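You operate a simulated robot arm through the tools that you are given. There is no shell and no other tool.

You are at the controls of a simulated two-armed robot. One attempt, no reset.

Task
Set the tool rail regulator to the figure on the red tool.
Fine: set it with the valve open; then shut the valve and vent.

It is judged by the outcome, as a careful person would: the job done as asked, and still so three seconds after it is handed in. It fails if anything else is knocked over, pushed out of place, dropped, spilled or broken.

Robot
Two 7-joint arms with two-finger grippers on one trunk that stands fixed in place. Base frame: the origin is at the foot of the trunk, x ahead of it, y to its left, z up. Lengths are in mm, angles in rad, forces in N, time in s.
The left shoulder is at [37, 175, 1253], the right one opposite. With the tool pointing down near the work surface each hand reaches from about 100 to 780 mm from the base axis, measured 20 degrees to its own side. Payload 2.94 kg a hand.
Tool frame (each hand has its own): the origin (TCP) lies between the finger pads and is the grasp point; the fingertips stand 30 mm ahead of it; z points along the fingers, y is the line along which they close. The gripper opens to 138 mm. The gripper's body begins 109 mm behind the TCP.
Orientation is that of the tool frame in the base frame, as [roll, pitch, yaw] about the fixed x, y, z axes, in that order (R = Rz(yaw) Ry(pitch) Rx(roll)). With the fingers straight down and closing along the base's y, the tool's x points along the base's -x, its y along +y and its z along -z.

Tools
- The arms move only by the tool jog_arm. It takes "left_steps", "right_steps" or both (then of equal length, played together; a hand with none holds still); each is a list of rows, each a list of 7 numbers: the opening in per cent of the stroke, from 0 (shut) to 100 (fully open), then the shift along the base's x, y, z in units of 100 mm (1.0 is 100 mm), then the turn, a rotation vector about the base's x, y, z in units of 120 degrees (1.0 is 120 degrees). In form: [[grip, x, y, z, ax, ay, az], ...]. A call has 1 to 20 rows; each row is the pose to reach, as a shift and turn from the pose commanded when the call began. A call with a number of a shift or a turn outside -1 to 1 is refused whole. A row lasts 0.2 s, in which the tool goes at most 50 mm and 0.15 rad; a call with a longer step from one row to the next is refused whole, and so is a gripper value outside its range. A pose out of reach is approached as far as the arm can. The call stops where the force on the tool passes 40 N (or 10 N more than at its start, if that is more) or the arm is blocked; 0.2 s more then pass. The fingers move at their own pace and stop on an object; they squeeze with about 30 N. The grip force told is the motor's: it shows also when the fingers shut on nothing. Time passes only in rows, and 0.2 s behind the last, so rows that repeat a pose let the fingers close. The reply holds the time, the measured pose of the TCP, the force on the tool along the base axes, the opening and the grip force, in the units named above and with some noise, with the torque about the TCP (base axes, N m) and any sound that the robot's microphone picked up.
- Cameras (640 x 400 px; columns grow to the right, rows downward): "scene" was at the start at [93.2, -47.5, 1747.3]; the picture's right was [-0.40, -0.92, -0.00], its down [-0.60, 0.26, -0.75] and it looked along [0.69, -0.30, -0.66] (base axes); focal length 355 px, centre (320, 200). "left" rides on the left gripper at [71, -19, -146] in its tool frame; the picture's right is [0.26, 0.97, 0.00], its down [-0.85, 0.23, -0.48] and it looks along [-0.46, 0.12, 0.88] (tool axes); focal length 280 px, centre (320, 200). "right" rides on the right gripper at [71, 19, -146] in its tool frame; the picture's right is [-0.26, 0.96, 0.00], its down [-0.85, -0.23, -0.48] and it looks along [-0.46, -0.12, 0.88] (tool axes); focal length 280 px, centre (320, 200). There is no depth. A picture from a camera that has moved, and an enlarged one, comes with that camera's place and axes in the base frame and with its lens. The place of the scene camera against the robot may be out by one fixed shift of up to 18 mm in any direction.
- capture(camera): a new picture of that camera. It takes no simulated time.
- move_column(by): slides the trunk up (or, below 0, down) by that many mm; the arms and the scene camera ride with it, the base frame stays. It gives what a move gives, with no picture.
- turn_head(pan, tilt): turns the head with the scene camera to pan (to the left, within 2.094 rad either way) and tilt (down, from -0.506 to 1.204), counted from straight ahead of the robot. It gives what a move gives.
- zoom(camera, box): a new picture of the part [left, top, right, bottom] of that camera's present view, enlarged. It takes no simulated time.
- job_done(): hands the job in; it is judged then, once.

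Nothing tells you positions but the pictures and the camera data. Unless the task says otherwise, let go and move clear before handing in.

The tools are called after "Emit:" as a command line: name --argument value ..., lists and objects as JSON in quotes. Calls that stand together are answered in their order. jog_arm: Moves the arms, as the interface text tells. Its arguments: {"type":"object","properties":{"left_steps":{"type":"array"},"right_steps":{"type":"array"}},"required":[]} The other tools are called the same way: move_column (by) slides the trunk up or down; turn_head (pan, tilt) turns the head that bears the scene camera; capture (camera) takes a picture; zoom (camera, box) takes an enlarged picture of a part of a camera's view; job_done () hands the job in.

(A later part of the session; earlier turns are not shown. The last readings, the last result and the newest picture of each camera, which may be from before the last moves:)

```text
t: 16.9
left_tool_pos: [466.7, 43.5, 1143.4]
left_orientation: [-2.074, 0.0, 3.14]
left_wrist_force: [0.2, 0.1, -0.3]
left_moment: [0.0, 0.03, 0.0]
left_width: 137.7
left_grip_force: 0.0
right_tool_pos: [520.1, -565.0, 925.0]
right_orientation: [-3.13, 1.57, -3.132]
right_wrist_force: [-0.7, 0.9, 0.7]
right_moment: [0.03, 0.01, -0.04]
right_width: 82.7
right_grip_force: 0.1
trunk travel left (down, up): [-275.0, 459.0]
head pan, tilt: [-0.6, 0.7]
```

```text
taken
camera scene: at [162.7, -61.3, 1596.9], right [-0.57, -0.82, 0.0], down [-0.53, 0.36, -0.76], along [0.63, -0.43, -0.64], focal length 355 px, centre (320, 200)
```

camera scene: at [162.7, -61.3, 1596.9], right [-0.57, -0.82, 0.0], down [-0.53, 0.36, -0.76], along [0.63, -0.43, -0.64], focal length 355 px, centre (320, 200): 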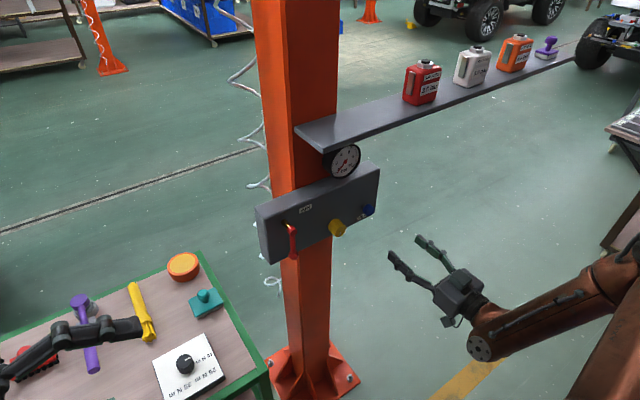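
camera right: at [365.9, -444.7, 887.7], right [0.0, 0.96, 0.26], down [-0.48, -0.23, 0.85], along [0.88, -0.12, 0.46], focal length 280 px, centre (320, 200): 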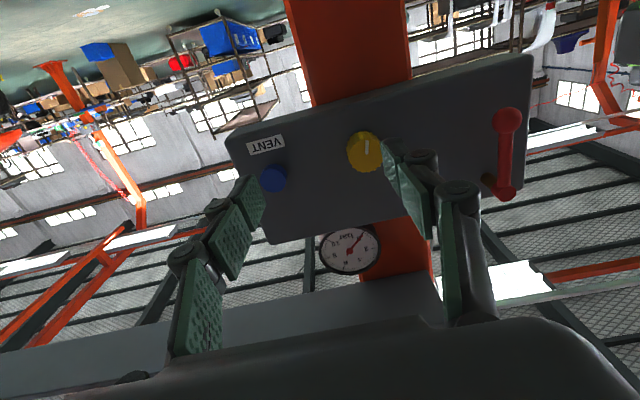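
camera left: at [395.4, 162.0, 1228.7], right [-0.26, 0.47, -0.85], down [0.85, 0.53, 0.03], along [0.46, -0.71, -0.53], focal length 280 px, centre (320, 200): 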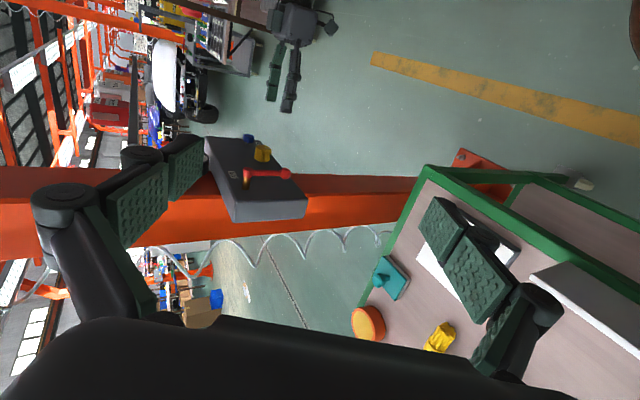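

The commanded pose is reachable again at (520,-565,925). The VENT label puts the box face at about x=659. I'll try approaching the knob standoff with more forward extension.

Emit:
jog_arm --right_steps '[[60, 0.2, 0.1, 0.1, 0, 0, 0], [60, 0.4, 0.2, 0.2, 0, 0, 0], [60, 0.55, 0.3, 0.3, 0, 0, 0], [60, 0.55, 0.5, 0.4, 0, 0, 0]]'

Emit:
jog_arm --right_steps '[[60, 0, 0.25, 0.1, 0, 0, 0], [60, 0, 0.5, 0.2, 0, 0, 0], [60, 0, 0.75, 0.23, 0, 0, 0], [60, 0, 0.88, 0.23, 0, 0, 0]]'

Emit:
capture --camera "scene"

Emit:
capture --camera "right"

```text
t: 17.9
left_tool_pos: [466.6, 44.4, 1141.6]
left_orientation: [-2.076, 0.0, -3.141]
left_wrist_force: [0.4, -0.2, 0.0]
left_moment: [-0.03, 0.01, -0.02]
left_width: 138.0
left_grip_force: 0.1
right_tool_pos: [546.1, -528.1, 966.5]
right_orientation: [-0.465, 1.569, -0.465]
right_wrist_force: [0.4, 0.3, 0.0]
right_moment: [-0.03, 0.02, -0.03]
right_width: 82.8
right_grip_force: 0.0
right hand out of reach, approached as far as the arm can: row 2, 3, 4
trunk travel left (down, up): [-275.0, 459.0]
head pan, tilt: [-0.6, 0.7]
```

```text
t: 18.9
left_tool_pos: [465.8, 44.2, 1143.1]
left_orientation: [-2.073, 0.0, -3.141]
left_wrist_force: [0.3, -0.2, 0.7]
left_moment: [0.0, 0.0, 0.02]
left_width: 138.1
left_grip_force: 0.1
right_tool_pos: [515.8, -476.7, 983.9]
right_orientation: [-0.042, 1.569, -0.042]
right_wrist_force: [-0.5, 0.5, 0.5]
right_moment: [-0.02, 0.0, 0.03]
right_width: 82.8
right_grip_force: 0.2
right hand out of reach, approached as far as the arm can: row 1, 2, 3, 4
trunk travel left (down, up): [-275.0, 459.0]
head pan, tilt: [-0.6, 0.7]
```

```text
taken
camera scene: at [162.8, -62.0, 1596.8], right [-0.57, -0.82, 0.0], down [-0.53, 0.36, -0.76], along [0.63, -0.43, -0.64], focal length 355 px, centre (320, 200)
```

scene: 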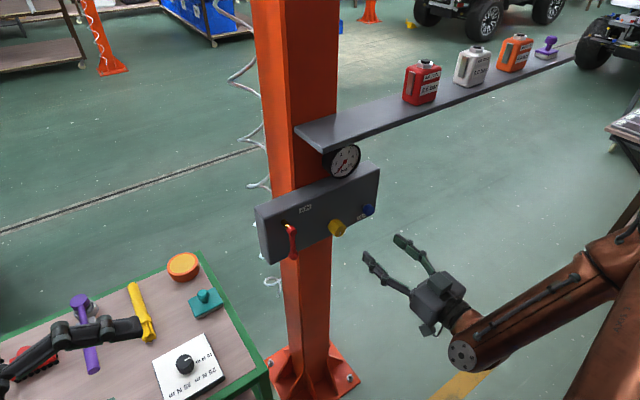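

```text
taken
camera right: at [371.3, -456.8, 911.4], right [0.0, 0.97, 0.26], down [-0.48, -0.23, 0.85], along [0.88, -0.12, 0.46], focal length 280 px, centre (320, 200)
```

right: 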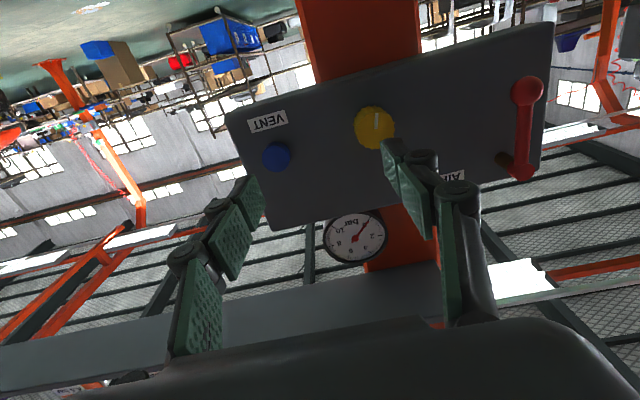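

The reach limit comes from the arm's posture, with the elbow raised out to the side. I'll look at the right arm itself to understand its configuration.

Emit:
turn_head --pan -1.2 --tilt 0.8

Emit:
capture --camera "scene"

```text
t: 19.9
left_tool_pos: [467.4, 43.0, 1144.0]
left_orientation: [-2.074, 0.0, 3.142]
left_wrist_force: [-0.3, 1.0, -0.1]
left_moment: [-0.03, -0.02, 0.01]
left_width: 138.1
left_grip_force: 0.0
right_tool_pos: [516.6, -475.1, 983.4]
right_orientation: [0.042, 1.568, 0.042]
right_wrist_force: [-0.5, -0.3, 0.3]
right_moment: [0.0, -0.02, 0.04]
right_width: 82.7
right_grip_force: 0.0
trunk travel left (down, up): [-275.0, 459.0]
head pan, tilt: [-1.201, 0.799]
```

```text
taken
camera scene: at [121.9, -88.7, 1588.6], right [-0.93, -0.36, 0.0], down [-0.26, 0.67, -0.7], along [0.25, -0.65, -0.72], focal length 355 px, centre (320, 200)
```

scene: 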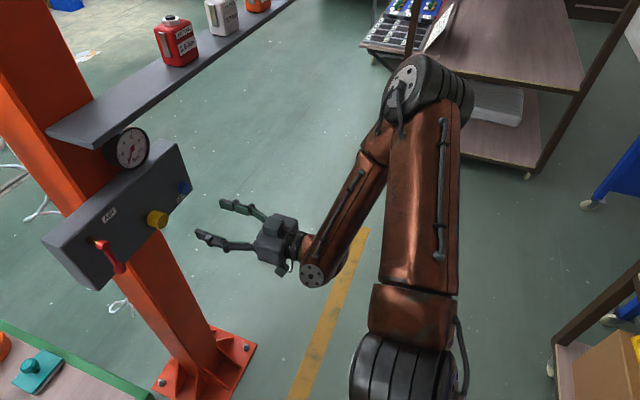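

The elbow is folded up and out, because the trunk's lowering moved the shoulder forward. I'll raise the trunk back so the arm is more extended for a forward-pointing hand, and use the left wrist camera for the gauge.

Emit:
move_column --by 150

Emit:
jog_arm --right_steps '[[60, 0.0, -0.1, -0.4, 0, 0, 0], [60, 0.0, -0.2, -0.8, 0, 0, 0], [60, 0.0, -0.2, -1.0, 0, 0, 0]]'

Emit:
jog_arm --right_steps '[[60, 0.2, 0.1, -0.2, 0, 0, 0], [60, 0.4, 0.3, -0.4, 0, 0, 0], [60, 0.5, 0.6, -0.5, 0, 0, 0], [60, 0.5, 0.6, -0.5, 0, 0, 0]]'

Emit:
capture --camera "scene"

```text
t: 21.6
left_tool_pos: [467.9, 42.8, 1292.1]
left_orientation: [-2.074, 0.0, 3.141]
left_wrist_force: [0.0, 0.8, -0.4]
left_moment: [-0.04, -0.02, -0.03]
left_width: 137.8
left_grip_force: 0.1
right_tool_pos: [493.1, -476.8, 1176.2]
right_orientation: [0.001, 1.479, 0.002]
right_wrist_force: [-0.2, 0.1, 0.6]
right_moment: [0.0, 0.0, 0.02]
right_width: 82.8
right_grip_force: 0.0
trunk travel left (down, up): [-425.0, 309.0]
head pan, tilt: [-1.201, 0.799]
```

```text
t: 22.4
left_tool_pos: [466.8, 42.5, 1292.5]
left_orientation: [-2.074, 0.0, 3.14]
left_wrist_force: [0.3, 0.5, 0.3]
left_moment: [0.0, -0.03, -0.04]
left_width: 138.0
left_grip_force: 0.0
right_tool_pos: [492.3, -499.6, 1075.3]
right_orientation: [-0.003, 1.478, -0.001]
right_wrist_force: [-0.2, -1.1, -0.1]
right_moment: [0.0, 0.03, 0.01]
right_width: 82.8
right_grip_force: 0.1
trunk travel left (down, up): [-425.0, 309.0]
head pan, tilt: [-1.201, 0.799]
```

```text
t: 23.4
left_tool_pos: [468.0, 41.5, 1292.1]
left_orientation: [-2.074, 0.001, 3.141]
left_wrist_force: [-0.5, 0.2, 0.4]
left_moment: [0.02, -0.03, -0.01]
left_width: 138.2
left_grip_force: 0.0
right_tool_pos: [511.9, -444.6, 1018.7]
right_orientation: [-0.006, 1.477, -0.004]
right_wrist_force: [-0.2, -0.4, 0.3]
right_moment: [0.03, 0.0, 0.02]
right_width: 82.7
right_grip_force: 0.1
right hand out of reach, approached as far as the arm can: row 2, 3, 4
trunk travel left (down, up): [-425.0, 309.0]
head pan, tilt: [-1.201, 0.799]
```

```text
taken
camera scene: at [44.9, -89.1, 1740.4], right [-0.93, -0.36, 0.0], down [-0.26, 0.67, -0.7], along [0.25, -0.65, -0.72], focal length 355 px, centre (320, 200)
```

scene: 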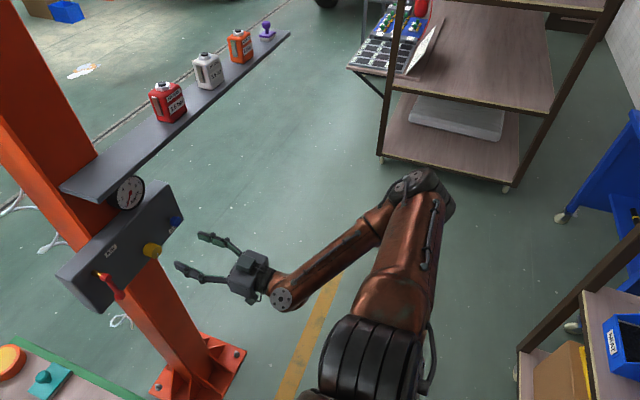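

Pointing straight forward is too cramped for this arm. A hand pitched about 40° downward can still grip the knob and lever with the fingers closing along y, so I'll tilt it that way and test reach.

Emit:
jog_arm --right_steps '[[60, 0, 0, 0, 0, 0.06, 0], [60, 0, 0, 0, 0, 0.12, 0], [60, 0, 0, 0, 0, 0.18, 0], [60, 0, 0, 0, 0, 0.24, 0], [60, 0, 0, 0, 0, 0.3, 0]]'

Emit:
jog_arm --right_steps '[[60, 0.2, 0, 0, 0, 0, 0], [60, 0.4, 0, 0, 0, 0, 0], [60, 0.5, 0, 0, 0, 0, 0], [60, 0.5, 0, 0, 0, 0, 0]]'

Emit:
capture --camera "scene"

Emit:
capture --camera "right"

```text
t: 24.6
left_tool_pos: [465.7, 43.7, 1292.8]
left_orientation: [-2.07, 0.001, 3.142]
left_wrist_force: [-0.7, 0.2, 0.1]
left_moment: [0.0, -0.01, 0.05]
left_width: 137.8
left_grip_force: 0.0
right_tool_pos: [402.9, -484.1, 998.4]
right_orientation: [3.141, 1.035, -3.139]
right_wrist_force: [-0.5, 0.5, 0.0]
right_moment: [-0.06, -0.05, -0.03]
right_width: 82.8
right_grip_force: 0.1
right hand out of reach, approached as far as the arm can: row 1, 2, 3, 4, 5
trunk travel left (down, up): [-425.0, 309.0]
head pan, tilt: [-1.201, 0.799]
```

```text
t: 25.6
left_tool_pos: [466.5, 43.0, 1293.2]
left_orientation: [-2.073, 0.001, -3.141]
left_wrist_force: [-0.6, 0.4, 0.2]
left_moment: [-0.01, -0.01, 0.04]
left_width: 137.9
left_grip_force: 0.0
right_tool_pos: [446.7, -488.7, 995.5]
right_orientation: [3.138, 1.038, 3.141]
right_wrist_force: [-0.2, -0.8, 0.6]
right_moment: [-0.01, -0.01, -0.01]
right_width: 82.8
right_grip_force: 0.1
right hand out of reach, approached as far as the arm can: row 3, 4
trunk travel left (down, up): [-425.0, 309.0]
head pan, tilt: [-1.201, 0.799]
```

```text
taken
camera scene: at [44.5, -88.5, 1740.5], right [-0.93, -0.36, 0.0], down [-0.26, 0.67, -0.7], along [0.25, -0.65, -0.72], focal length 355 px, centre (320, 200)
```

scene: 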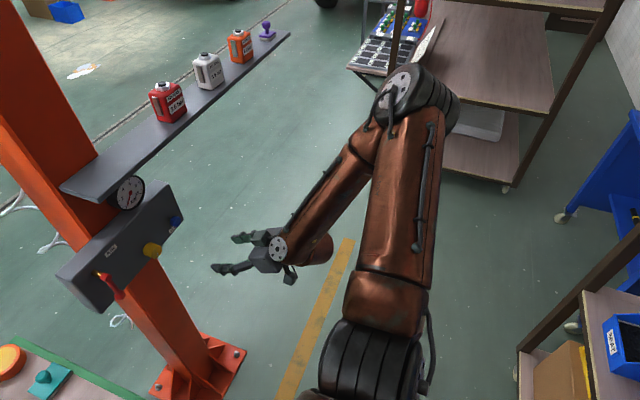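

```text
taken
camera right: at [284.1, -469.0, 1007.6], right [0.13, 0.96, 0.23], down [0.02, -0.23, 0.97], along [0.99, -0.12, -0.05], focal length 280 px, centre (320, 200)
```

right: 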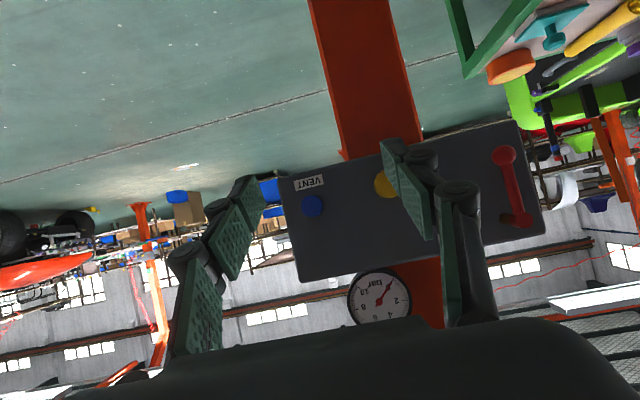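

In this elbow-out posture the wrist cannot go forward. I'll go back to the fingers-down pose near the start to recover the original elbow posture, then try pitching from there.

Emit:
jog_arm --right_steps '[[60, 0, -0.1, 0.15, 0, 0.065, 0], [60, 0, -0.2, 0.3, 0, 0.13, 0], [60, 0, -0.3, 0.45, 0, 0.195, 0], [60, 0, -0.4, 0.6, 0, 0.26, 0], [60, 0, -0.45, 0.75, 0, 0.325, 0], [60, 0, -0.45, 0.9, 0, 0.39, 0], [60, 0, -0.45, 1.0, 0, 0.45, 0], [60, 0, -0.45, 1.0, 0, 0.5, 0]]'

Emit:
jog_arm --right_steps '[[60, 0.1, 0, 0.3, 0, 0, 0], [60, 0.2, 0, 0.6, 0, 0, 0], [60, 0.3, 0, 0.9, 0, 0, 0], [60, 0.3, 0, 1.0, 0, 0, 0]]'

Emit:
capture --camera "scene"

```text
t: 27.4
left_tool_pos: [469.7, 41.8, 1291.4]
left_orientation: [-2.074, -0.002, 3.139]
left_wrist_force: [0.6, 0.3, -0.9]
left_moment: [0.03, 0.03, -0.09]
left_width: 137.7
left_grip_force: 0.1
right_tool_pos: [446.9, -534.4, 1093.8]
right_orientation: [3.139, -0.019, 3.141]
right_wrist_force: [0.2, -0.8, -0.3]
right_moment: [0.05, 0.04, -0.02]
right_width: 83.1
right_grip_force: 0.1
right hand out of reach, approached as far as the arm can: row 1, 2, 3, 4
trunk travel left (down, up): [-425.0, 309.0]
head pan, tilt: [-1.201, 0.799]
```

```text
t: 28.4
left_tool_pos: [467.0, 41.4, 1292.9]
left_orientation: [-2.073, -0.002, -3.141]
left_wrist_force: [-0.7, 0.7, 1.0]
left_moment: [-0.03, -0.01, 0.02]
left_width: 137.9
left_grip_force: 0.1
right_tool_pos: [476.2, -532.3, 1194.3]
right_orientation: [3.14, -0.014, -3.142]
right_wrist_force: [-0.4, 0.0, 0.8]
right_moment: [0.0, -0.05, -0.01]
right_width: 82.9
right_grip_force: 0.0
trunk travel left (down, up): [-425.0, 309.0]
head pan, tilt: [-1.201, 0.799]
```

```text
taken
camera scene: at [44.9, -88.6, 1740.4], right [-0.93, -0.36, 0.0], down [-0.26, 0.67, -0.7], along [0.25, -0.65, -0.72], focal length 355 px, centre (320, 200)
```

scene: 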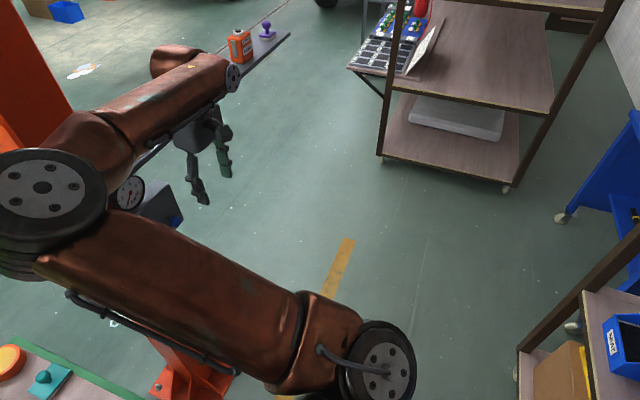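

The original elbow posture is back. From here I'll pitch the hand up by about 45° while moving lower and forward, and check the posture stays.

Emit:
jog_arm --right_steps '[[60, 0.08, 0.1, -0.15, 0, -0.0625, 0], [60, 0.16, 0.2, -0.3, 0, -0.125, 0], [60, 0.24, 0.3, -0.45, 0, -0.1875, 0], [60, 0.32, 0.4, -0.6, 0, -0.25, 0], [60, 0.4, 0.5, -0.75, 0, -0.3125, 0], [60, 0.5, 0.6, -0.9, 0, -0.375, 0], [60, 0.5, 0.6, -1.0, 0, -0.375, 0]]'

Emit:
capture --camera "scene"

Emit:
capture --camera "left"

Emit:
capture --camera "right"

```text
t: 30.1
left_tool_pos: [468.8, 41.8, 1292.5]
left_orientation: [-2.074, -0.001, -3.141]
left_wrist_force: [-0.6, -0.2, -0.1]
left_moment: [0.02, 0.01, 0.0]
left_width: 138.3
left_grip_force: 0.1
right_tool_pos: [526.2, -473.1, 1094.2]
right_orientation: [3.14, 0.772, -3.142]
right_wrist_force: [0.0, 0.1, 0.6]
right_moment: [-0.01, 0.0, 0.0]
right_width: 82.8
right_grip_force: 0.0
trunk travel left (down, up): [-425.0, 309.0]
head pan, tilt: [-1.201, 0.799]
```

```text
taken
camera scene: at [45.1, -88.8, 1740.4], right [-0.93, -0.36, 0.0], down [-0.26, 0.67, -0.7], along [0.25, -0.65, -0.72], focal length 355 px, centre (320, 200)
```

scene: 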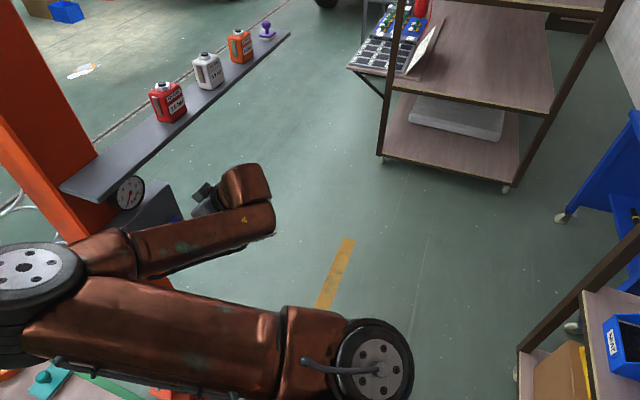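

```text
taken
camera left: at [395.6, 161.8, 1378.7], right [-0.26, 0.47, -0.85], down [0.85, 0.53, 0.03], along [0.46, -0.71, -0.53], focal length 280 px, centre (320, 200)
```

left: 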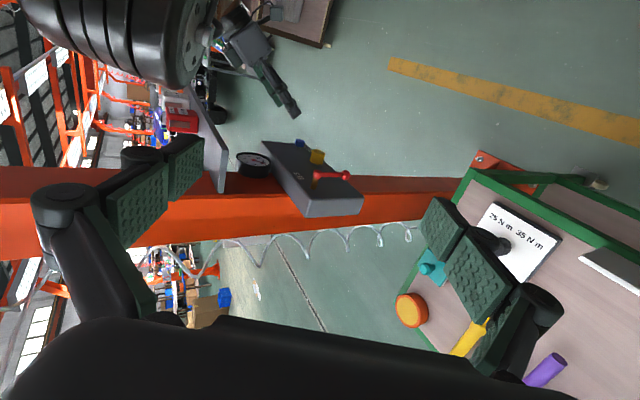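

```text
taken
camera right: at [373.3, -453.7, 1147.2], right [0.19, 0.96, 0.18], down [0.27, -0.23, 0.93], along [0.94, -0.12, -0.31], focal length 280 px, centre (320, 200)
```

right: 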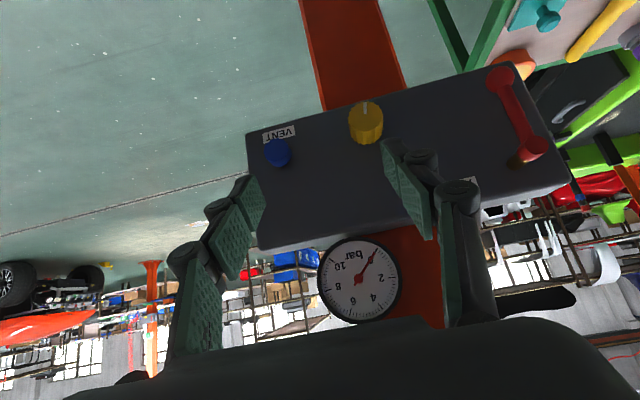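

Good: the hand is pitched 45° at (526,-473,1094) with no reach complaint, and the right camera even sees the gauge. I'll shift the left hand away a little, then bring the right hand in front of the lever.

Emit:
jog_arm --left_steps '[[100, 0, 0.2, 0, 0, 0, 0], [100, 0, 0.4, 0, 0, 0, 0], [100, 0, 0.6, 0, 0, 0, 0], [100, 0, 0.7, 0, 0, 0, 0]]' --right_steps '[[60, 0, 0.2, 0, 0, 0, 0], [60, 0, 0.4, -0.05, 0, 0, 0], [60, 0, 0.6, -0.1, 0, 0, 0], [60, 0, 0.8, -0.15, 0, 0, 0]]'

Emit:
jog_arm --right_steps '[[60, 0, 0.25, -0.1, 0, 0, 0], [60, 0, 0.5, -0.2, 0, 0, 0], [60, 0, 0.75, -0.35, 0, 0, 0], [60, 0, 0.98, -0.49, 0, 0, 0], [60, 0, 0.98, -0.49, 0, 0, 0]]'

Emit:
capture --camera "scene"

Emit:
capture --camera "left"

Emit:
capture --camera "right"

```text
t: 31.1
left_tool_pos: [464.8, 113.5, 1293.1]
left_orientation: [-2.073, 0.001, 3.138]
left_wrist_force: [0.0, -0.1, -0.6]
left_moment: [0.01, -0.03, 0.07]
left_width: 138.2
left_grip_force: 0.1
right_tool_pos: [525.2, -393.1, 1079.6]
right_orientation: [3.138, 0.775, 3.141]
right_wrist_force: [0.4, -0.5, 0.4]
right_moment: [-0.01, -0.02, -0.02]
right_width: 82.9
right_grip_force: 0.0
trunk travel left (down, up): [-425.0, 309.0]
head pan, tilt: [-1.201, 0.799]
```

```text
t: 32.2
left_tool_pos: [467.1, 114.1, 1292.8]
left_orientation: [-2.073, 0.001, -3.14]
left_wrist_force: [-0.1, 0.4, -0.1]
left_moment: [-0.03, -0.01, 0.01]
left_width: 137.9
left_grip_force: 0.1
right_tool_pos: [537.5, -324.4, 1038.3]
right_orientation: [3.14, 0.772, -3.141]
right_wrist_force: [0.0, -0.4, -0.4]
right_moment: [-0.02, 0.03, 0.01]
right_width: 82.5
right_grip_force: 0.0
right hand out of reach, approached as far as the arm can: row 1, 2, 3, 4, 5
trunk travel left (down, up): [-425.0, 309.0]
head pan, tilt: [-1.201, 0.799]
```

```text
taken
camera scene: at [44.9, -87.4, 1740.5], right [-0.93, -0.36, 0.0], down [-0.26, 0.67, -0.7], along [0.25, -0.65, -0.72], focal length 355 px, centre (320, 200)
```

scene: 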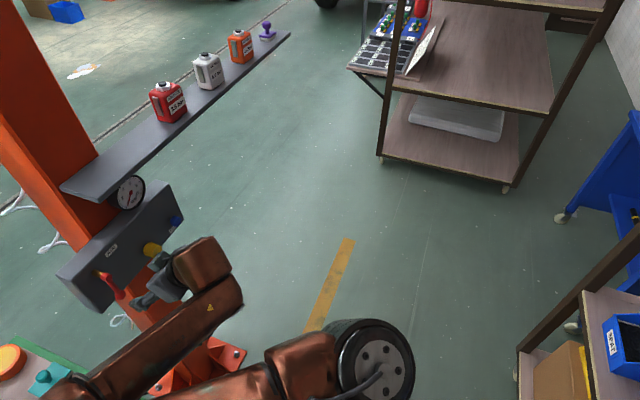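

```text
taken
camera left: at [394.9, 232.2, 1378.5], right [-0.26, 0.46, -0.85], down [0.85, 0.53, 0.03], along [0.46, -0.71, -0.53], focal length 280 px, centre (320, 200)
```

left: 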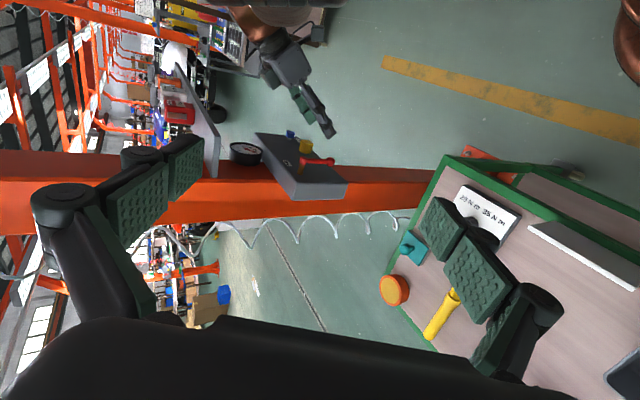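

```text
taken
camera right: at [385.5, -306.6, 1092.4], right [0.19, 0.97, 0.18], down [0.28, -0.23, 0.93], along [0.94, -0.12, -0.31], focal length 280 px, centre (320, 200)
```

right: 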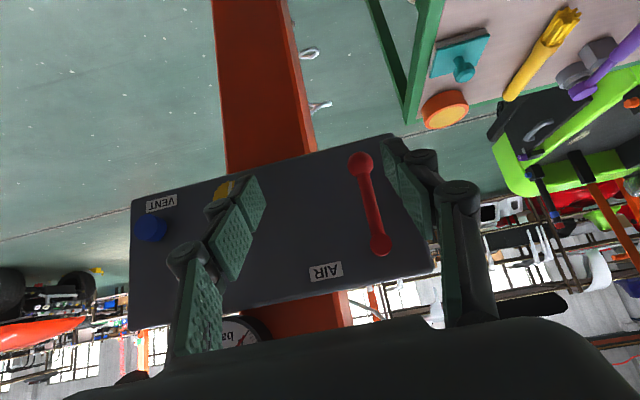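

Now the lever lies between the fingers' span ahead. I'll move forward a bit and see where the hand ends up.

Emit:
jog_arm --right_steps '[[60, 0.15, 0, 0, 0, 0, 0], [60, 0.3, 0, 0, 0, 0, 0], [60, 0.3, 0, 0, 0, 0, 0]]'

```text
t: 33.0
left_tool_pos: [467.9, 112.3, 1292.5]
left_orientation: [-2.075, 0.0, -3.141]
left_wrist_force: [0.2, 0.1, 0.8]
left_moment: [0.0, 0.01, -0.02]
left_width: 138.0
left_grip_force: 0.1
right_tool_pos: [569.3, -325.9, 1038.4]
right_orientation: [3.141, 0.774, -3.141]
right_wrist_force: [0.3, -1.4, -0.7]
right_moment: [-0.02, -0.02, 0.01]
right_width: 82.7
right_grip_force: 0.0
trunk travel left (down, up): [-425.0, 309.0]
head pan, tilt: [-1.201, 0.799]
```

The hand is at (569,-326,1038) within reach. Centering on the lever in y next.

Emit:
jog_arm --right_steps '[[60, 0.0, 0.15, 0, 0, 0, 0], [60, 0.05, 0.31, -0.05, 0, 0, 0], [60, 0.05, 0.31, -0.05, 0, 0, 0]]'

Emit:
capture --camera "right"

Emit:
zoom --camera "left" --box '[220, 100, 360, 210]'

```text
t: 33.9
left_tool_pos: [466.3, 112.8, 1293.2]
left_orientation: [-2.075, 0.0, -3.141]
left_wrist_force: [0.3, 0.4, -0.1]
left_moment: [0.01, -0.01, 0.01]
left_width: 137.8
left_grip_force: 0.1
right_tool_pos: [579.9, -315.3, 1037.1]
right_orientation: [3.138, 0.771, -3.141]
right_wrist_force: [-0.1, 1.0, -0.6]
right_moment: [0.03, -0.01, -0.01]
right_width: 83.0
right_grip_force: 0.0
right hand out of reach, approached as far as the arm can: row 1, 2, 3
trunk travel left (down, up): [-425.0, 309.0]
head pan, tilt: [-1.201, 0.799]
```

```text
taken
camera right: at [426.9, -296.4, 1090.8], right [0.19, 0.97, 0.19], down [0.28, -0.23, 0.93], along [0.94, -0.12, -0.31], focal length 280 px, centre (320, 200)
```

right: 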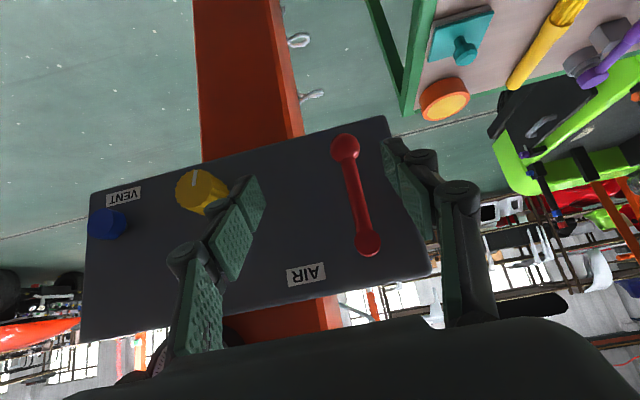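

```text
3.64 times, centred on (290, 155) of left
camera zoom: at [394.5, 231.9, 1378.7], right [-0.26, 0.46, -0.85], down [0.85, 0.53, 0.03], along [0.46, -0.71, -0.53], focal length 1020 px, centre (429, 364)
```

zoom: 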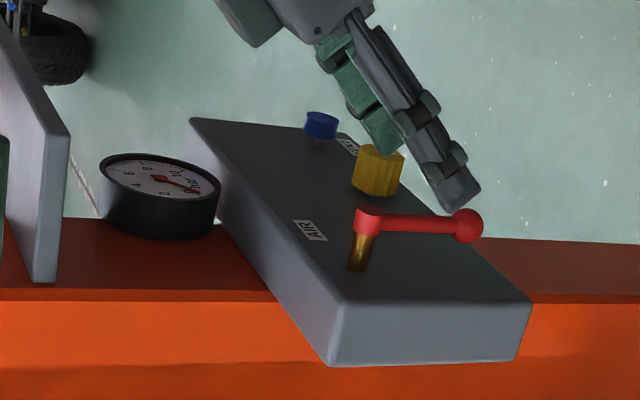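

The lever is between the open fingers, offset toward the left finger. Moving forward to straddle it, while edging toward +y.

Emit:
jog_arm --right_steps '[[60, 0.1, 0.05, -0.02, 0, 0, 0], [60, 0.2, 0.12, -0.04, 0, 0, 0], [60, 0.3, 0.2, -0.06, 0, 0, 0], [60, 0.3, 0.2, -0.06, 0, 0, 0]]'

Emit:
capture --camera "right"

Emit:
zoom --camera "left" --box '[220, 100, 360, 210]'

```text
t: 34.9
left_tool_pos: [467.5, 112.6, 1292.8]
left_orientation: [-2.074, 0.0, 3.141]
left_wrist_force: [0.0, 0.6, 0.6]
left_moment: [0.0, 0.01, 0.03]
left_width: 138.1
left_grip_force: 0.1
right_tool_pos: [612.7, -304.1, 1033.6]
right_orientation: [3.137, 0.773, 3.14]
right_wrist_force: [0.3, 0.0, -0.2]
right_moment: [0.0, 0.03, 0.0]
right_width: 83.0
right_grip_force: 0.1
right hand out of reach, approached as far as the arm can: row 2, 3, 4
trunk travel left (down, up): [-425.0, 309.0]
head pan, tilt: [-1.201, 0.799]
```

```text
taken
camera right: at [460.6, -285.1, 1088.7], right [0.19, 0.96, 0.19], down [0.28, -0.23, 0.93], along [0.94, -0.12, -0.31], focal length 280 px, centre (320, 200)
```

right: 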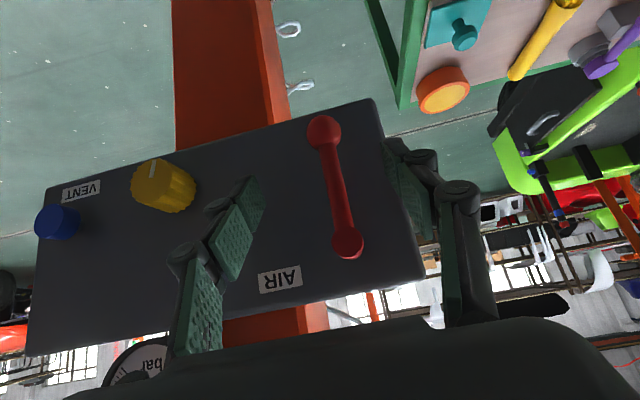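

```text
3.64 times, centred on (290, 155) of left
camera zoom: at [394.8, 231.6, 1378.6], right [-0.26, 0.46, -0.85], down [0.85, 0.53, 0.03], along [0.46, -0.71, -0.53], focal length 1020 px, centre (429, 364)
```

zoom: 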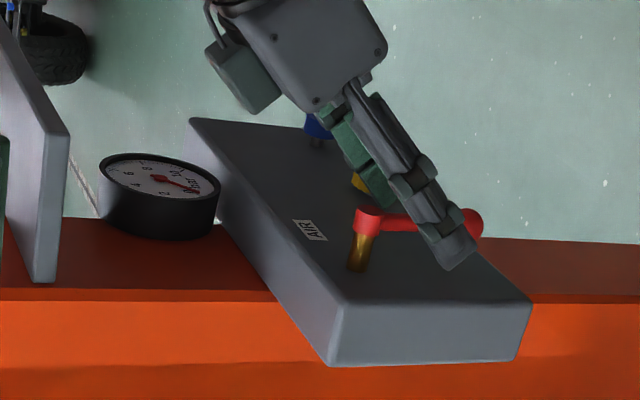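

The fingers straddle the lever at (613,-304,1034). I'll look closely at the hub and label for any open/shut marks before touching it.

Emit:
zoom --camera "right" --box '[250, 100, 430, 300]'

```text
2.00 times, centred on (340, 200) of right
camera zoom: at [460.6, -285.1, 1088.7], right [0.19, 0.96, 0.19], down [0.28, -0.23, 0.93], along [0.94, -0.12, -0.31], focal length 561 px, centre (280, 200)
```

zoom: 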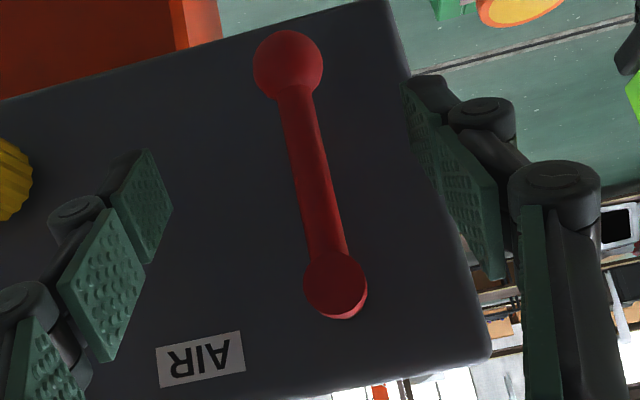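

No markings. I'll narrow the fingers to about 40 mm around the lever and nudge gently toward -y to test which way it turns.

Emit:
jog_arm --right_steps '[[30, 0, 0, 0, 0, 0, 0], [30, 0, 0, 0, 0, 0, 0], [30, 0, -0.05, 0, 0, 0, 0], [30, 0, -0.1, 0, 0, 0, 0], [30, 0, -0.15, 0, 0, 0, 0], [30, 0, -0.2, 0, 0, 0, 0]]'

Emit:
zoom --camera "right" --box '[200, 60, 480, 340]'

Emit:
zoom --camera "left" --box '[220, 100, 360, 210]'

```text
t: 36.2
left_tool_pos: [468.1, 116.4, 1291.6]
left_orientation: [-2.07, 0.0, -3.141]
left_wrist_force: [0.5, -0.1, 0.4]
left_moment: [0.01, 0.02, 0.02]
left_width: 138.0
left_grip_force: 0.1
right_tool_pos: [614.8, -317.4, 1034.5]
right_orientation: [3.137, 0.771, -3.138]
right_wrist_force: [1.5, 22.5, -5.2]
right_moment: [0.43, -0.18, 0.27]
right_width: 55.5
right_grip_force: 10.9
trunk travel left (down, up): [-425.0, 309.0]
head pan, tilt: [-1.201, 0.799]
```

```text
1.43 times, centred on (340, 200) of right
camera zoom: at [461.9, -299.9, 1089.3], right [0.18, 0.97, 0.18], down [0.28, -0.23, 0.93], along [0.94, -0.12, -0.31], focal length 401 px, centre (291, 200)
```

zoom: 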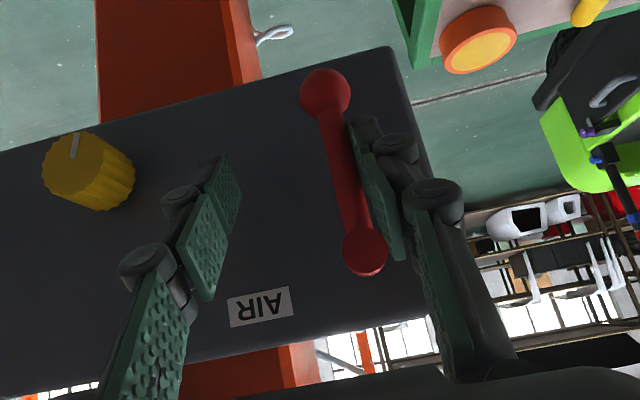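

```text
3.64 times, centred on (290, 155) of left
camera zoom: at [395.8, 235.2, 1377.6], right [-0.26, 0.46, -0.85], down [0.85, 0.53, 0.03], along [0.46, -0.71, -0.53], focal length 1020 px, centre (429, 364)
```

zoom: 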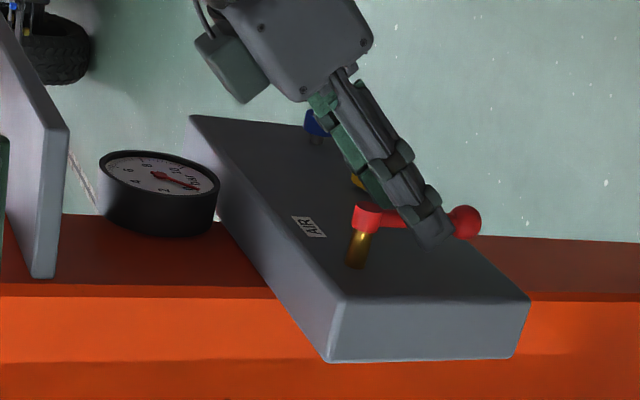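

The left finger is touching the lever with about 22 N and it has not visibly moved. I'll push slightly more to discriminate friction from a stop.

Emit:
jog_arm --right_steps '[[40, 0, -0.05, 0, 0, 0, 0], [40, 0, -0.1, 0, 0, 0, 0], [40, 0, -0.15, 0, 0, 0, 0]]'

Emit:
zoom --camera "right" --box '[200, 60, 480, 340]'

```text
t: 37.0
left_tool_pos: [470.6, 117.5, 1291.7]
left_orientation: [-2.068, -0.003, 3.141]
left_wrist_force: [0.2, 0.7, 0.5]
left_moment: [0.01, -0.01, 0.02]
left_width: 137.8
left_grip_force: 0.1
right_tool_pos: [614.9, -329.8, 1035.2]
right_orientation: [3.137, 0.77, -3.133]
right_wrist_force: [6.1, 37.3, -11.7]
right_moment: [0.25, -0.08, 0.16]
right_width: 77.7
right_grip_force: 16.6
trunk travel left (down, up): [-425.0, 309.0]
head pan, tilt: [-1.201, 0.799]
```

```text
1.43 times, centred on (340, 200) of right
camera zoom: at [463.0, -311.7, 1088.9], right [0.18, 0.97, 0.19], down [0.28, -0.23, 0.93], along [0.94, -0.11, -0.31], focal length 401 px, centre (291, 200)
```

zoom: 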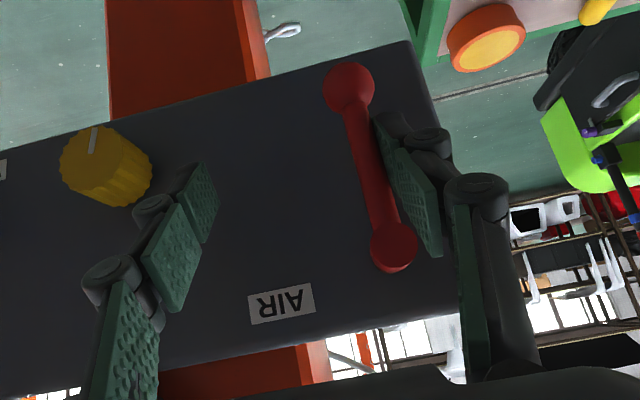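

The lever is firmly stopped toward -y, so it must turn toward +y, clockwise as seen from the robot. I'll release, roll the hand +20° about x to gain reach, and centre it on the lever.

Emit:
jog_arm --right_steps '[[60, 0, 0.15, 0, 0, 0, 0], [60, 0, 0.28, 0, 0, 0, 0], [60, 0, 0.28, 0, 0, 0, 0]]'

Emit:
jog_arm --right_steps '[[60, 0, 0, 0, 0.06, 0, 0], [60, 0, 0, 0, 0.12, 0, 0], [60, 0, 0, 0, 0.167, 0, 0], [60, 0, 0, 0, 0.167, 0, 0]]'

Emit:
zoom --camera "right" --box '[200, 60, 480, 340]'

Emit:
zoom --camera "left" --box '[220, 100, 360, 210]'

```text
t: 37.9
left_tool_pos: [466.9, 112.6, 1293.5]
left_orientation: [-2.072, -0.001, -3.141]
left_wrist_force: [0.9, 0.7, 0.4]
left_moment: [0.08, -0.03, 0.02]
left_width: 138.1
left_grip_force: 0.0
right_tool_pos: [612.8, -310.3, 1037.4]
right_orientation: [3.139, 0.773, 3.14]
right_wrist_force: [-0.4, -0.3, -0.3]
right_moment: [0.02, -0.02, 0.0]
right_width: 83.0
right_grip_force: 0.1
trunk travel left (down, up): [-425.0, 309.0]
head pan, tilt: [-1.201, 0.799]
```

```text
t: 38.9
left_tool_pos: [467.5, 113.7, 1293.3]
left_orientation: [-2.075, 0.0, 3.141]
left_wrist_force: [-0.1, 0.3, 0.2]
left_moment: [0.01, 0.0, 0.02]
left_width: 138.0
left_grip_force: 0.0
right_tool_pos: [613.9, -310.3, 1035.2]
right_orientation: [2.669, 0.716, 2.817]
right_wrist_force: [0.8, 1.3, -0.2]
right_moment: [0.03, 0.0, 0.03]
right_width: 82.7
right_grip_force: 0.0
trunk travel left (down, up): [-425.0, 309.0]
head pan, tilt: [-1.201, 0.799]
```

```text
1.43 times, centred on (340, 200) of right
camera zoom: at [460.2, -310.5, 1092.4], right [0.19, 0.84, 0.5], down [0.28, -0.54, 0.8], along [0.94, -0.01, -0.33], focal length 401 px, centre (291, 200)
```

zoom: 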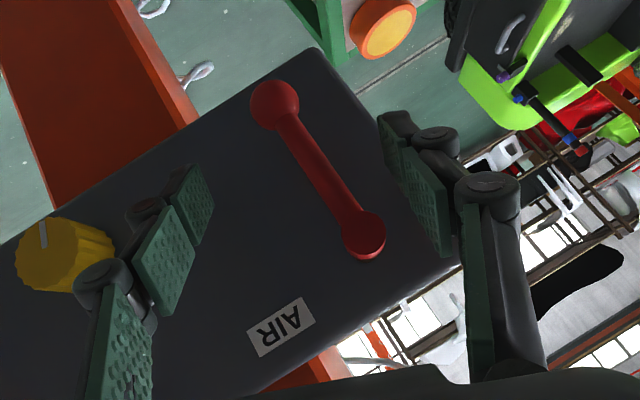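

```text
3.64 times, centred on (290, 155) of left
camera zoom: at [394.6, 232.2, 1378.6], right [-0.26, 0.46, -0.85], down [0.85, 0.53, 0.03], along [0.46, -0.71, -0.53], focal length 1020 px, centre (429, 364)
```

zoom: 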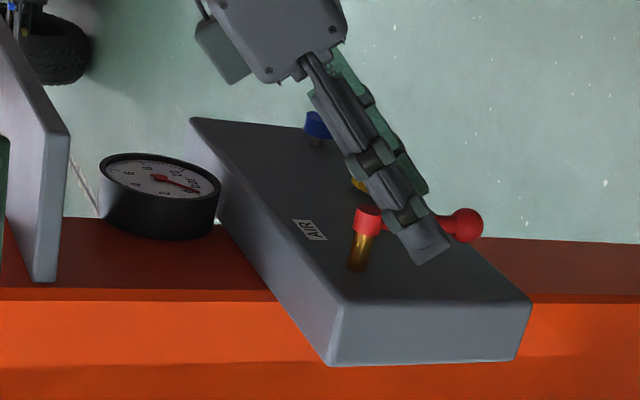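

The roll succeeded with no reach complaint. Now centering in y on the lever and narrowing the fingers around it.

Emit:
jog_arm --right_steps '[[60, 0, 0.08, 0, 0, 0, 0], [60, 0, 0.15, 0, 0, 0, 0], [35, 0, 0.15, 0, 0, 0, 0], [35, 0, 0.15, 0, 0, 0, 0], [35, 0, 0.15, 0, 0, 0, 0]]'

Emit:
zoom --camera "right" --box '[200, 60, 480, 340]'

```text
t: 40.0
left_tool_pos: [465.6, 112.6, 1292.1]
left_orientation: [-2.073, -0.001, 3.142]
left_wrist_force: [-0.3, -0.7, -0.1]
left_moment: [0.01, -0.01, -0.03]
left_width: 138.1
left_grip_force: 0.0
right_tool_pos: [612.5, -294.3, 1034.6]
right_orientation: [2.669, 0.716, 2.819]
right_wrist_force: [-0.1, -0.1, 0.7]
right_moment: [0.02, -0.01, 0.01]
right_width: 48.2
right_grip_force: 0.0
trunk travel left (down, up): [-425.0, 309.0]
head pan, tilt: [-1.201, 0.799]
```

```text
1.43 times, centred on (340, 200) of right
camera zoom: at [460.7, -294.7, 1091.7], right [0.19, 0.84, 0.5], down [0.28, -0.54, 0.8], along [0.94, -0.01, -0.33], focal length 401 px, centre (291, 200)
```

zoom: 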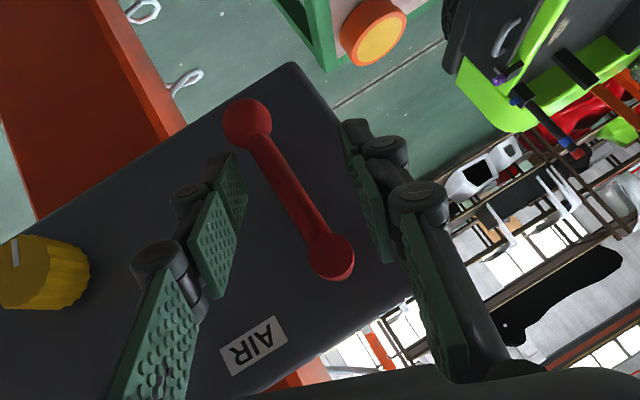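

The lever is caged between the pads and reachable. Rotating the cage about the hub axis by +30° to start turning the lever.

Emit:
jog_arm --right_steps '[[35, 0, 0.041, 0.003, 0.0625, 0, 0], [35, 0, 0.081, 0.011, 0.125, 0, 0], [35, 0, 0.12, 0.024, 0.1875, 0, 0], [35, 0, 0.157, 0.042, 0.25, 0, 0]]'

Emit:
zoom --camera "right" --box '[200, 60, 480, 340]'

Emit:
zoom --camera "left" --box '[220, 100, 360, 210]'

```text
t: 41.0
left_tool_pos: [466.1, 111.7, 1293.5]
left_orientation: [-2.074, 0.0, 3.141]
left_wrist_force: [0.1, 0.5, 0.1]
left_moment: [-0.03, 0.0, -0.03]
left_width: 138.1
left_grip_force: 0.1
right_tool_pos: [613.4, -279.8, 1038.7]
right_orientation: [2.109, 0.461, 2.496]
right_wrist_force: [0.4, -3.0, 0.1]
right_moment: [-0.08, -0.02, 0.0]
right_width: 49.0
right_grip_force: 0.8
trunk travel left (down, up): [-425.0, 309.0]
head pan, tilt: [-1.201, 0.799]
```

```text
1.43 times, centred on (340, 200) of right
camera zoom: at [460.6, -309.6, 1087.2], right [0.19, 0.48, 0.86], down [0.28, -0.86, 0.42], along [0.94, 0.16, -0.29], focal length 401 px, centre (291, 200)
```

zoom: 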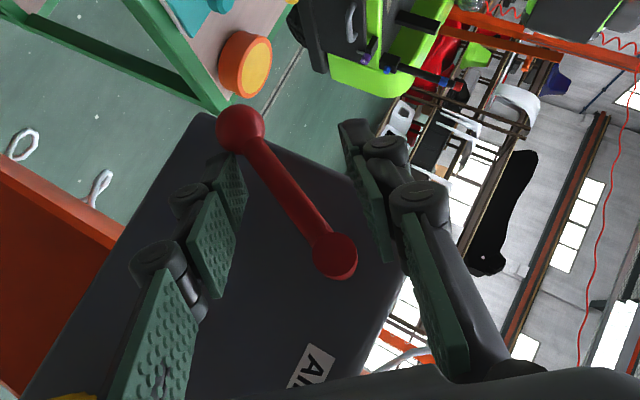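

```text
3.64 times, centred on (290, 155) of left
camera zoom: at [395.2, 230.9, 1378.6], right [-0.26, 0.47, -0.85], down [0.85, 0.53, 0.03], along [0.46, -0.71, -0.53], focal length 1020 px, centre (429, 364)
```

zoom: 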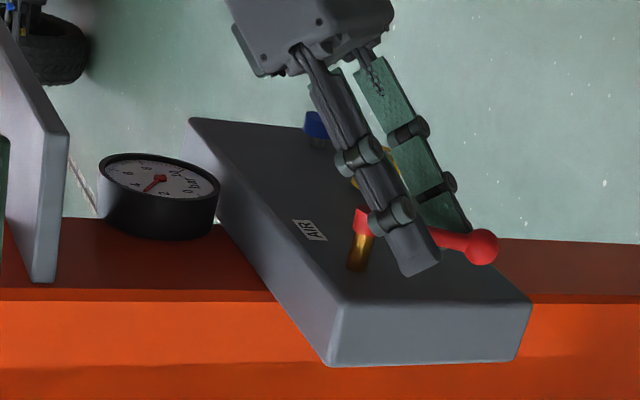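

The lever turns easily toward +y, and the gauge needle has started to move, so this is the opening direction. Continuing the rotation another 30°.

Emit:
jog_arm --right_steps '[[35, 0, 0.034, 0.022, 0.0625, 0, 0], [35, 0, 0.066, 0.047, 0.125, 0, 0], [35, 0, 0.093, 0.077, 0.1875, 0, 0], [35, 0, 0.117, 0.11, 0.25, 0, 0]]'

Emit:
zoom --camera "right" --box '[200, 60, 480, 340]'

Emit:
zoom --camera "left" --box '[220, 100, 360, 210]'

```text
t: 41.7
left_tool_pos: [463.8, 111.6, 1293.9]
left_orientation: [-2.074, 0.002, -3.141]
left_wrist_force: [-0.2, -0.9, 0.7]
left_moment: [0.02, -0.02, -0.01]
left_width: 138.1
left_grip_force: 0.1
right_tool_pos: [630.9, -272.7, 1045.7]
right_orientation: [1.894, 0.277, 2.419]
right_wrist_force: [-27.9, -0.9, 9.2]
right_moment: [0.3, -0.85, 0.62]
right_width: 39.0
right_grip_force: 7.5
right hand out of reach, approached as far as the arm can: row 2, 3
trunk travel left (down, up): [-425.0, 309.0]
head pan, tilt: [-1.201, 0.799]
stopped in row 3 (right hand): the force on the tool passed its limit at 73 N (the readings are from after the stop); the commanded pose is now the measured one
```

```text
1.43 times, centred on (340, 200) of right
camera zoom: at [479.1, -314.2, 1087.7], right [0.2, 0.23, 0.95], down [0.28, -0.95, 0.17], along [0.94, 0.23, -0.26], focal length 401 px, centre (291, 200)
```

zoom: 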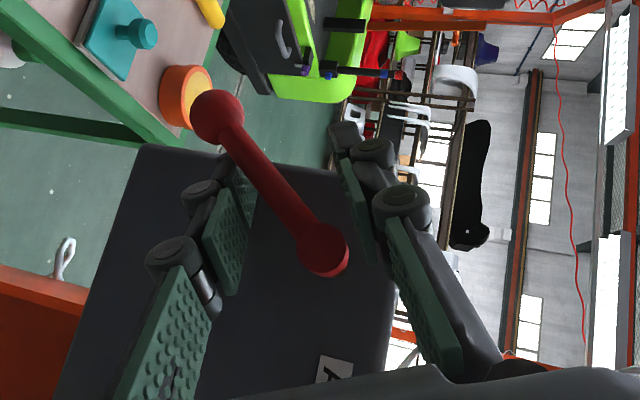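

```text
3.64 times, centred on (290, 155) of left
camera zoom: at [391.5, 231.3, 1379.8], right [-0.26, 0.46, -0.85], down [0.85, 0.53, 0.03], along [0.46, -0.71, -0.53], focal length 1020 px, centre (429, 364)
```

zoom: 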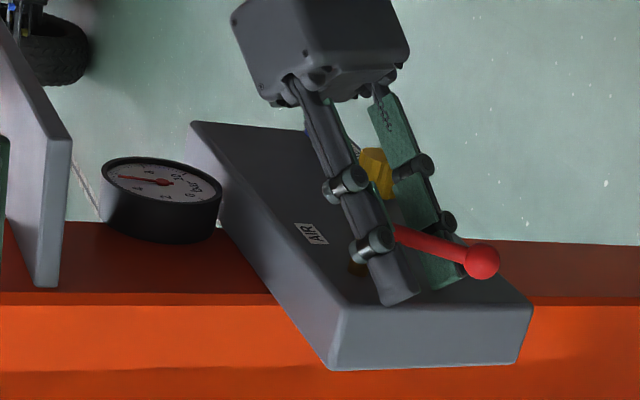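

Near 65° roll the arm hit its limit and the fingertips pressed the box face, so I'll back off in x and undo some roll. The lever is at roughly 41° and the gauge is reading, so I'll check it after backing off.

Emit:
jog_arm --right_steps '[[35, -0.1, 0, 0, 0, 0, 0], [35, -0.2, 0, 0, -0.05, 0, 0], [35, -0.25, 0, 0, -0.1, 0, 0], [35, -0.25, 0, 0, -0.125, 0, 0]]'

Emit:
zoom --camera "right" --box '[200, 60, 480, 340]'

Emit:
zoom --camera "left" --box '[220, 100, 360, 210]'

Emit:
zoom --camera "left" --box '[235, 125, 275, 165]'

```text
t: 42.7
left_tool_pos: [466.9, 113.5, 1291.8]
left_orientation: [-2.073, 0.001, 3.141]
left_wrist_force: [0.7, 0.5, -0.2]
left_moment: [-0.02, 0.0, 0.01]
left_width: 137.9
left_grip_force: 0.0
right_tool_pos: [607.8, -269.9, 1043.8]
right_orientation: [2.109, 0.445, 2.498]
right_wrist_force: [-1.4, -0.1, 0.5]
right_moment: [-0.04, 0.0, -0.02]
right_width: 48.5
right_grip_force: 0.1
right hand out of reach, approached as far as the arm can: row 1
trunk travel left (down, up): [-425.0, 309.0]
head pan, tilt: [-1.201, 0.799]
```

```text
1.43 times, centred on (340, 200) of right
camera zoom: at [456.8, -300.3, 1094.7], right [0.2, 0.47, 0.86], down [0.28, -0.87, 0.41], along [0.94, 0.16, -0.3], focal length 401 px, centre (291, 200)
```

zoom: 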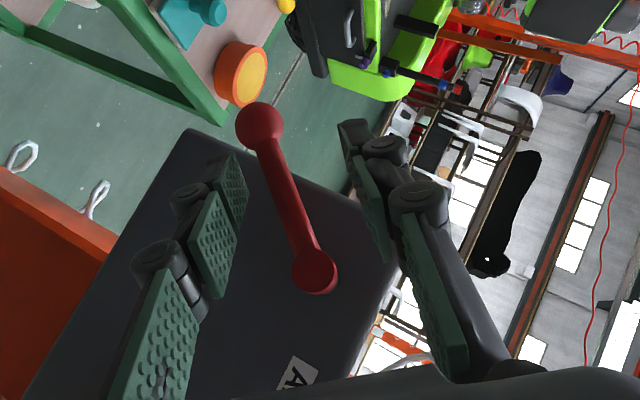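

```text
3.64 times, centred on (290, 155) of left
camera zoom: at [395.4, 232.3, 1378.3], right [-0.26, 0.46, -0.85], down [0.85, 0.53, 0.03], along [0.46, -0.71, -0.53], focal length 1020 px, centre (429, 364)
```

zoom: 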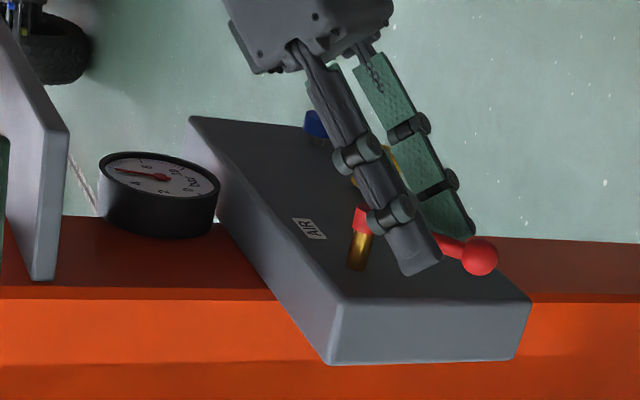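

```text
10.00 times, centred on (255, 145) of left
camera zoom: at [395.4, 232.3, 1378.3], right [-0.26, 0.46, -0.85], down [0.85, 0.53, 0.03], along [0.46, -0.71, -0.53], focal length 2804 px, centre (970, 750)
```

zoom: 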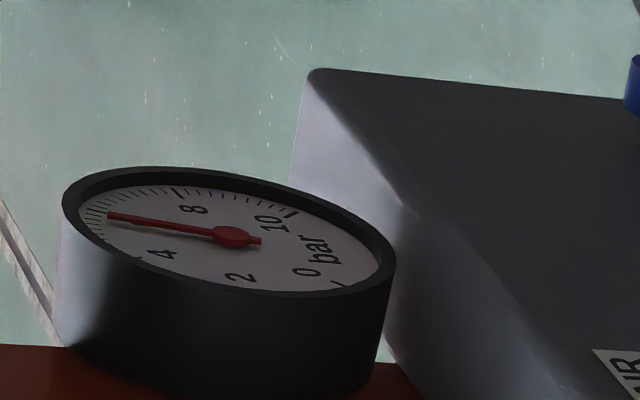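

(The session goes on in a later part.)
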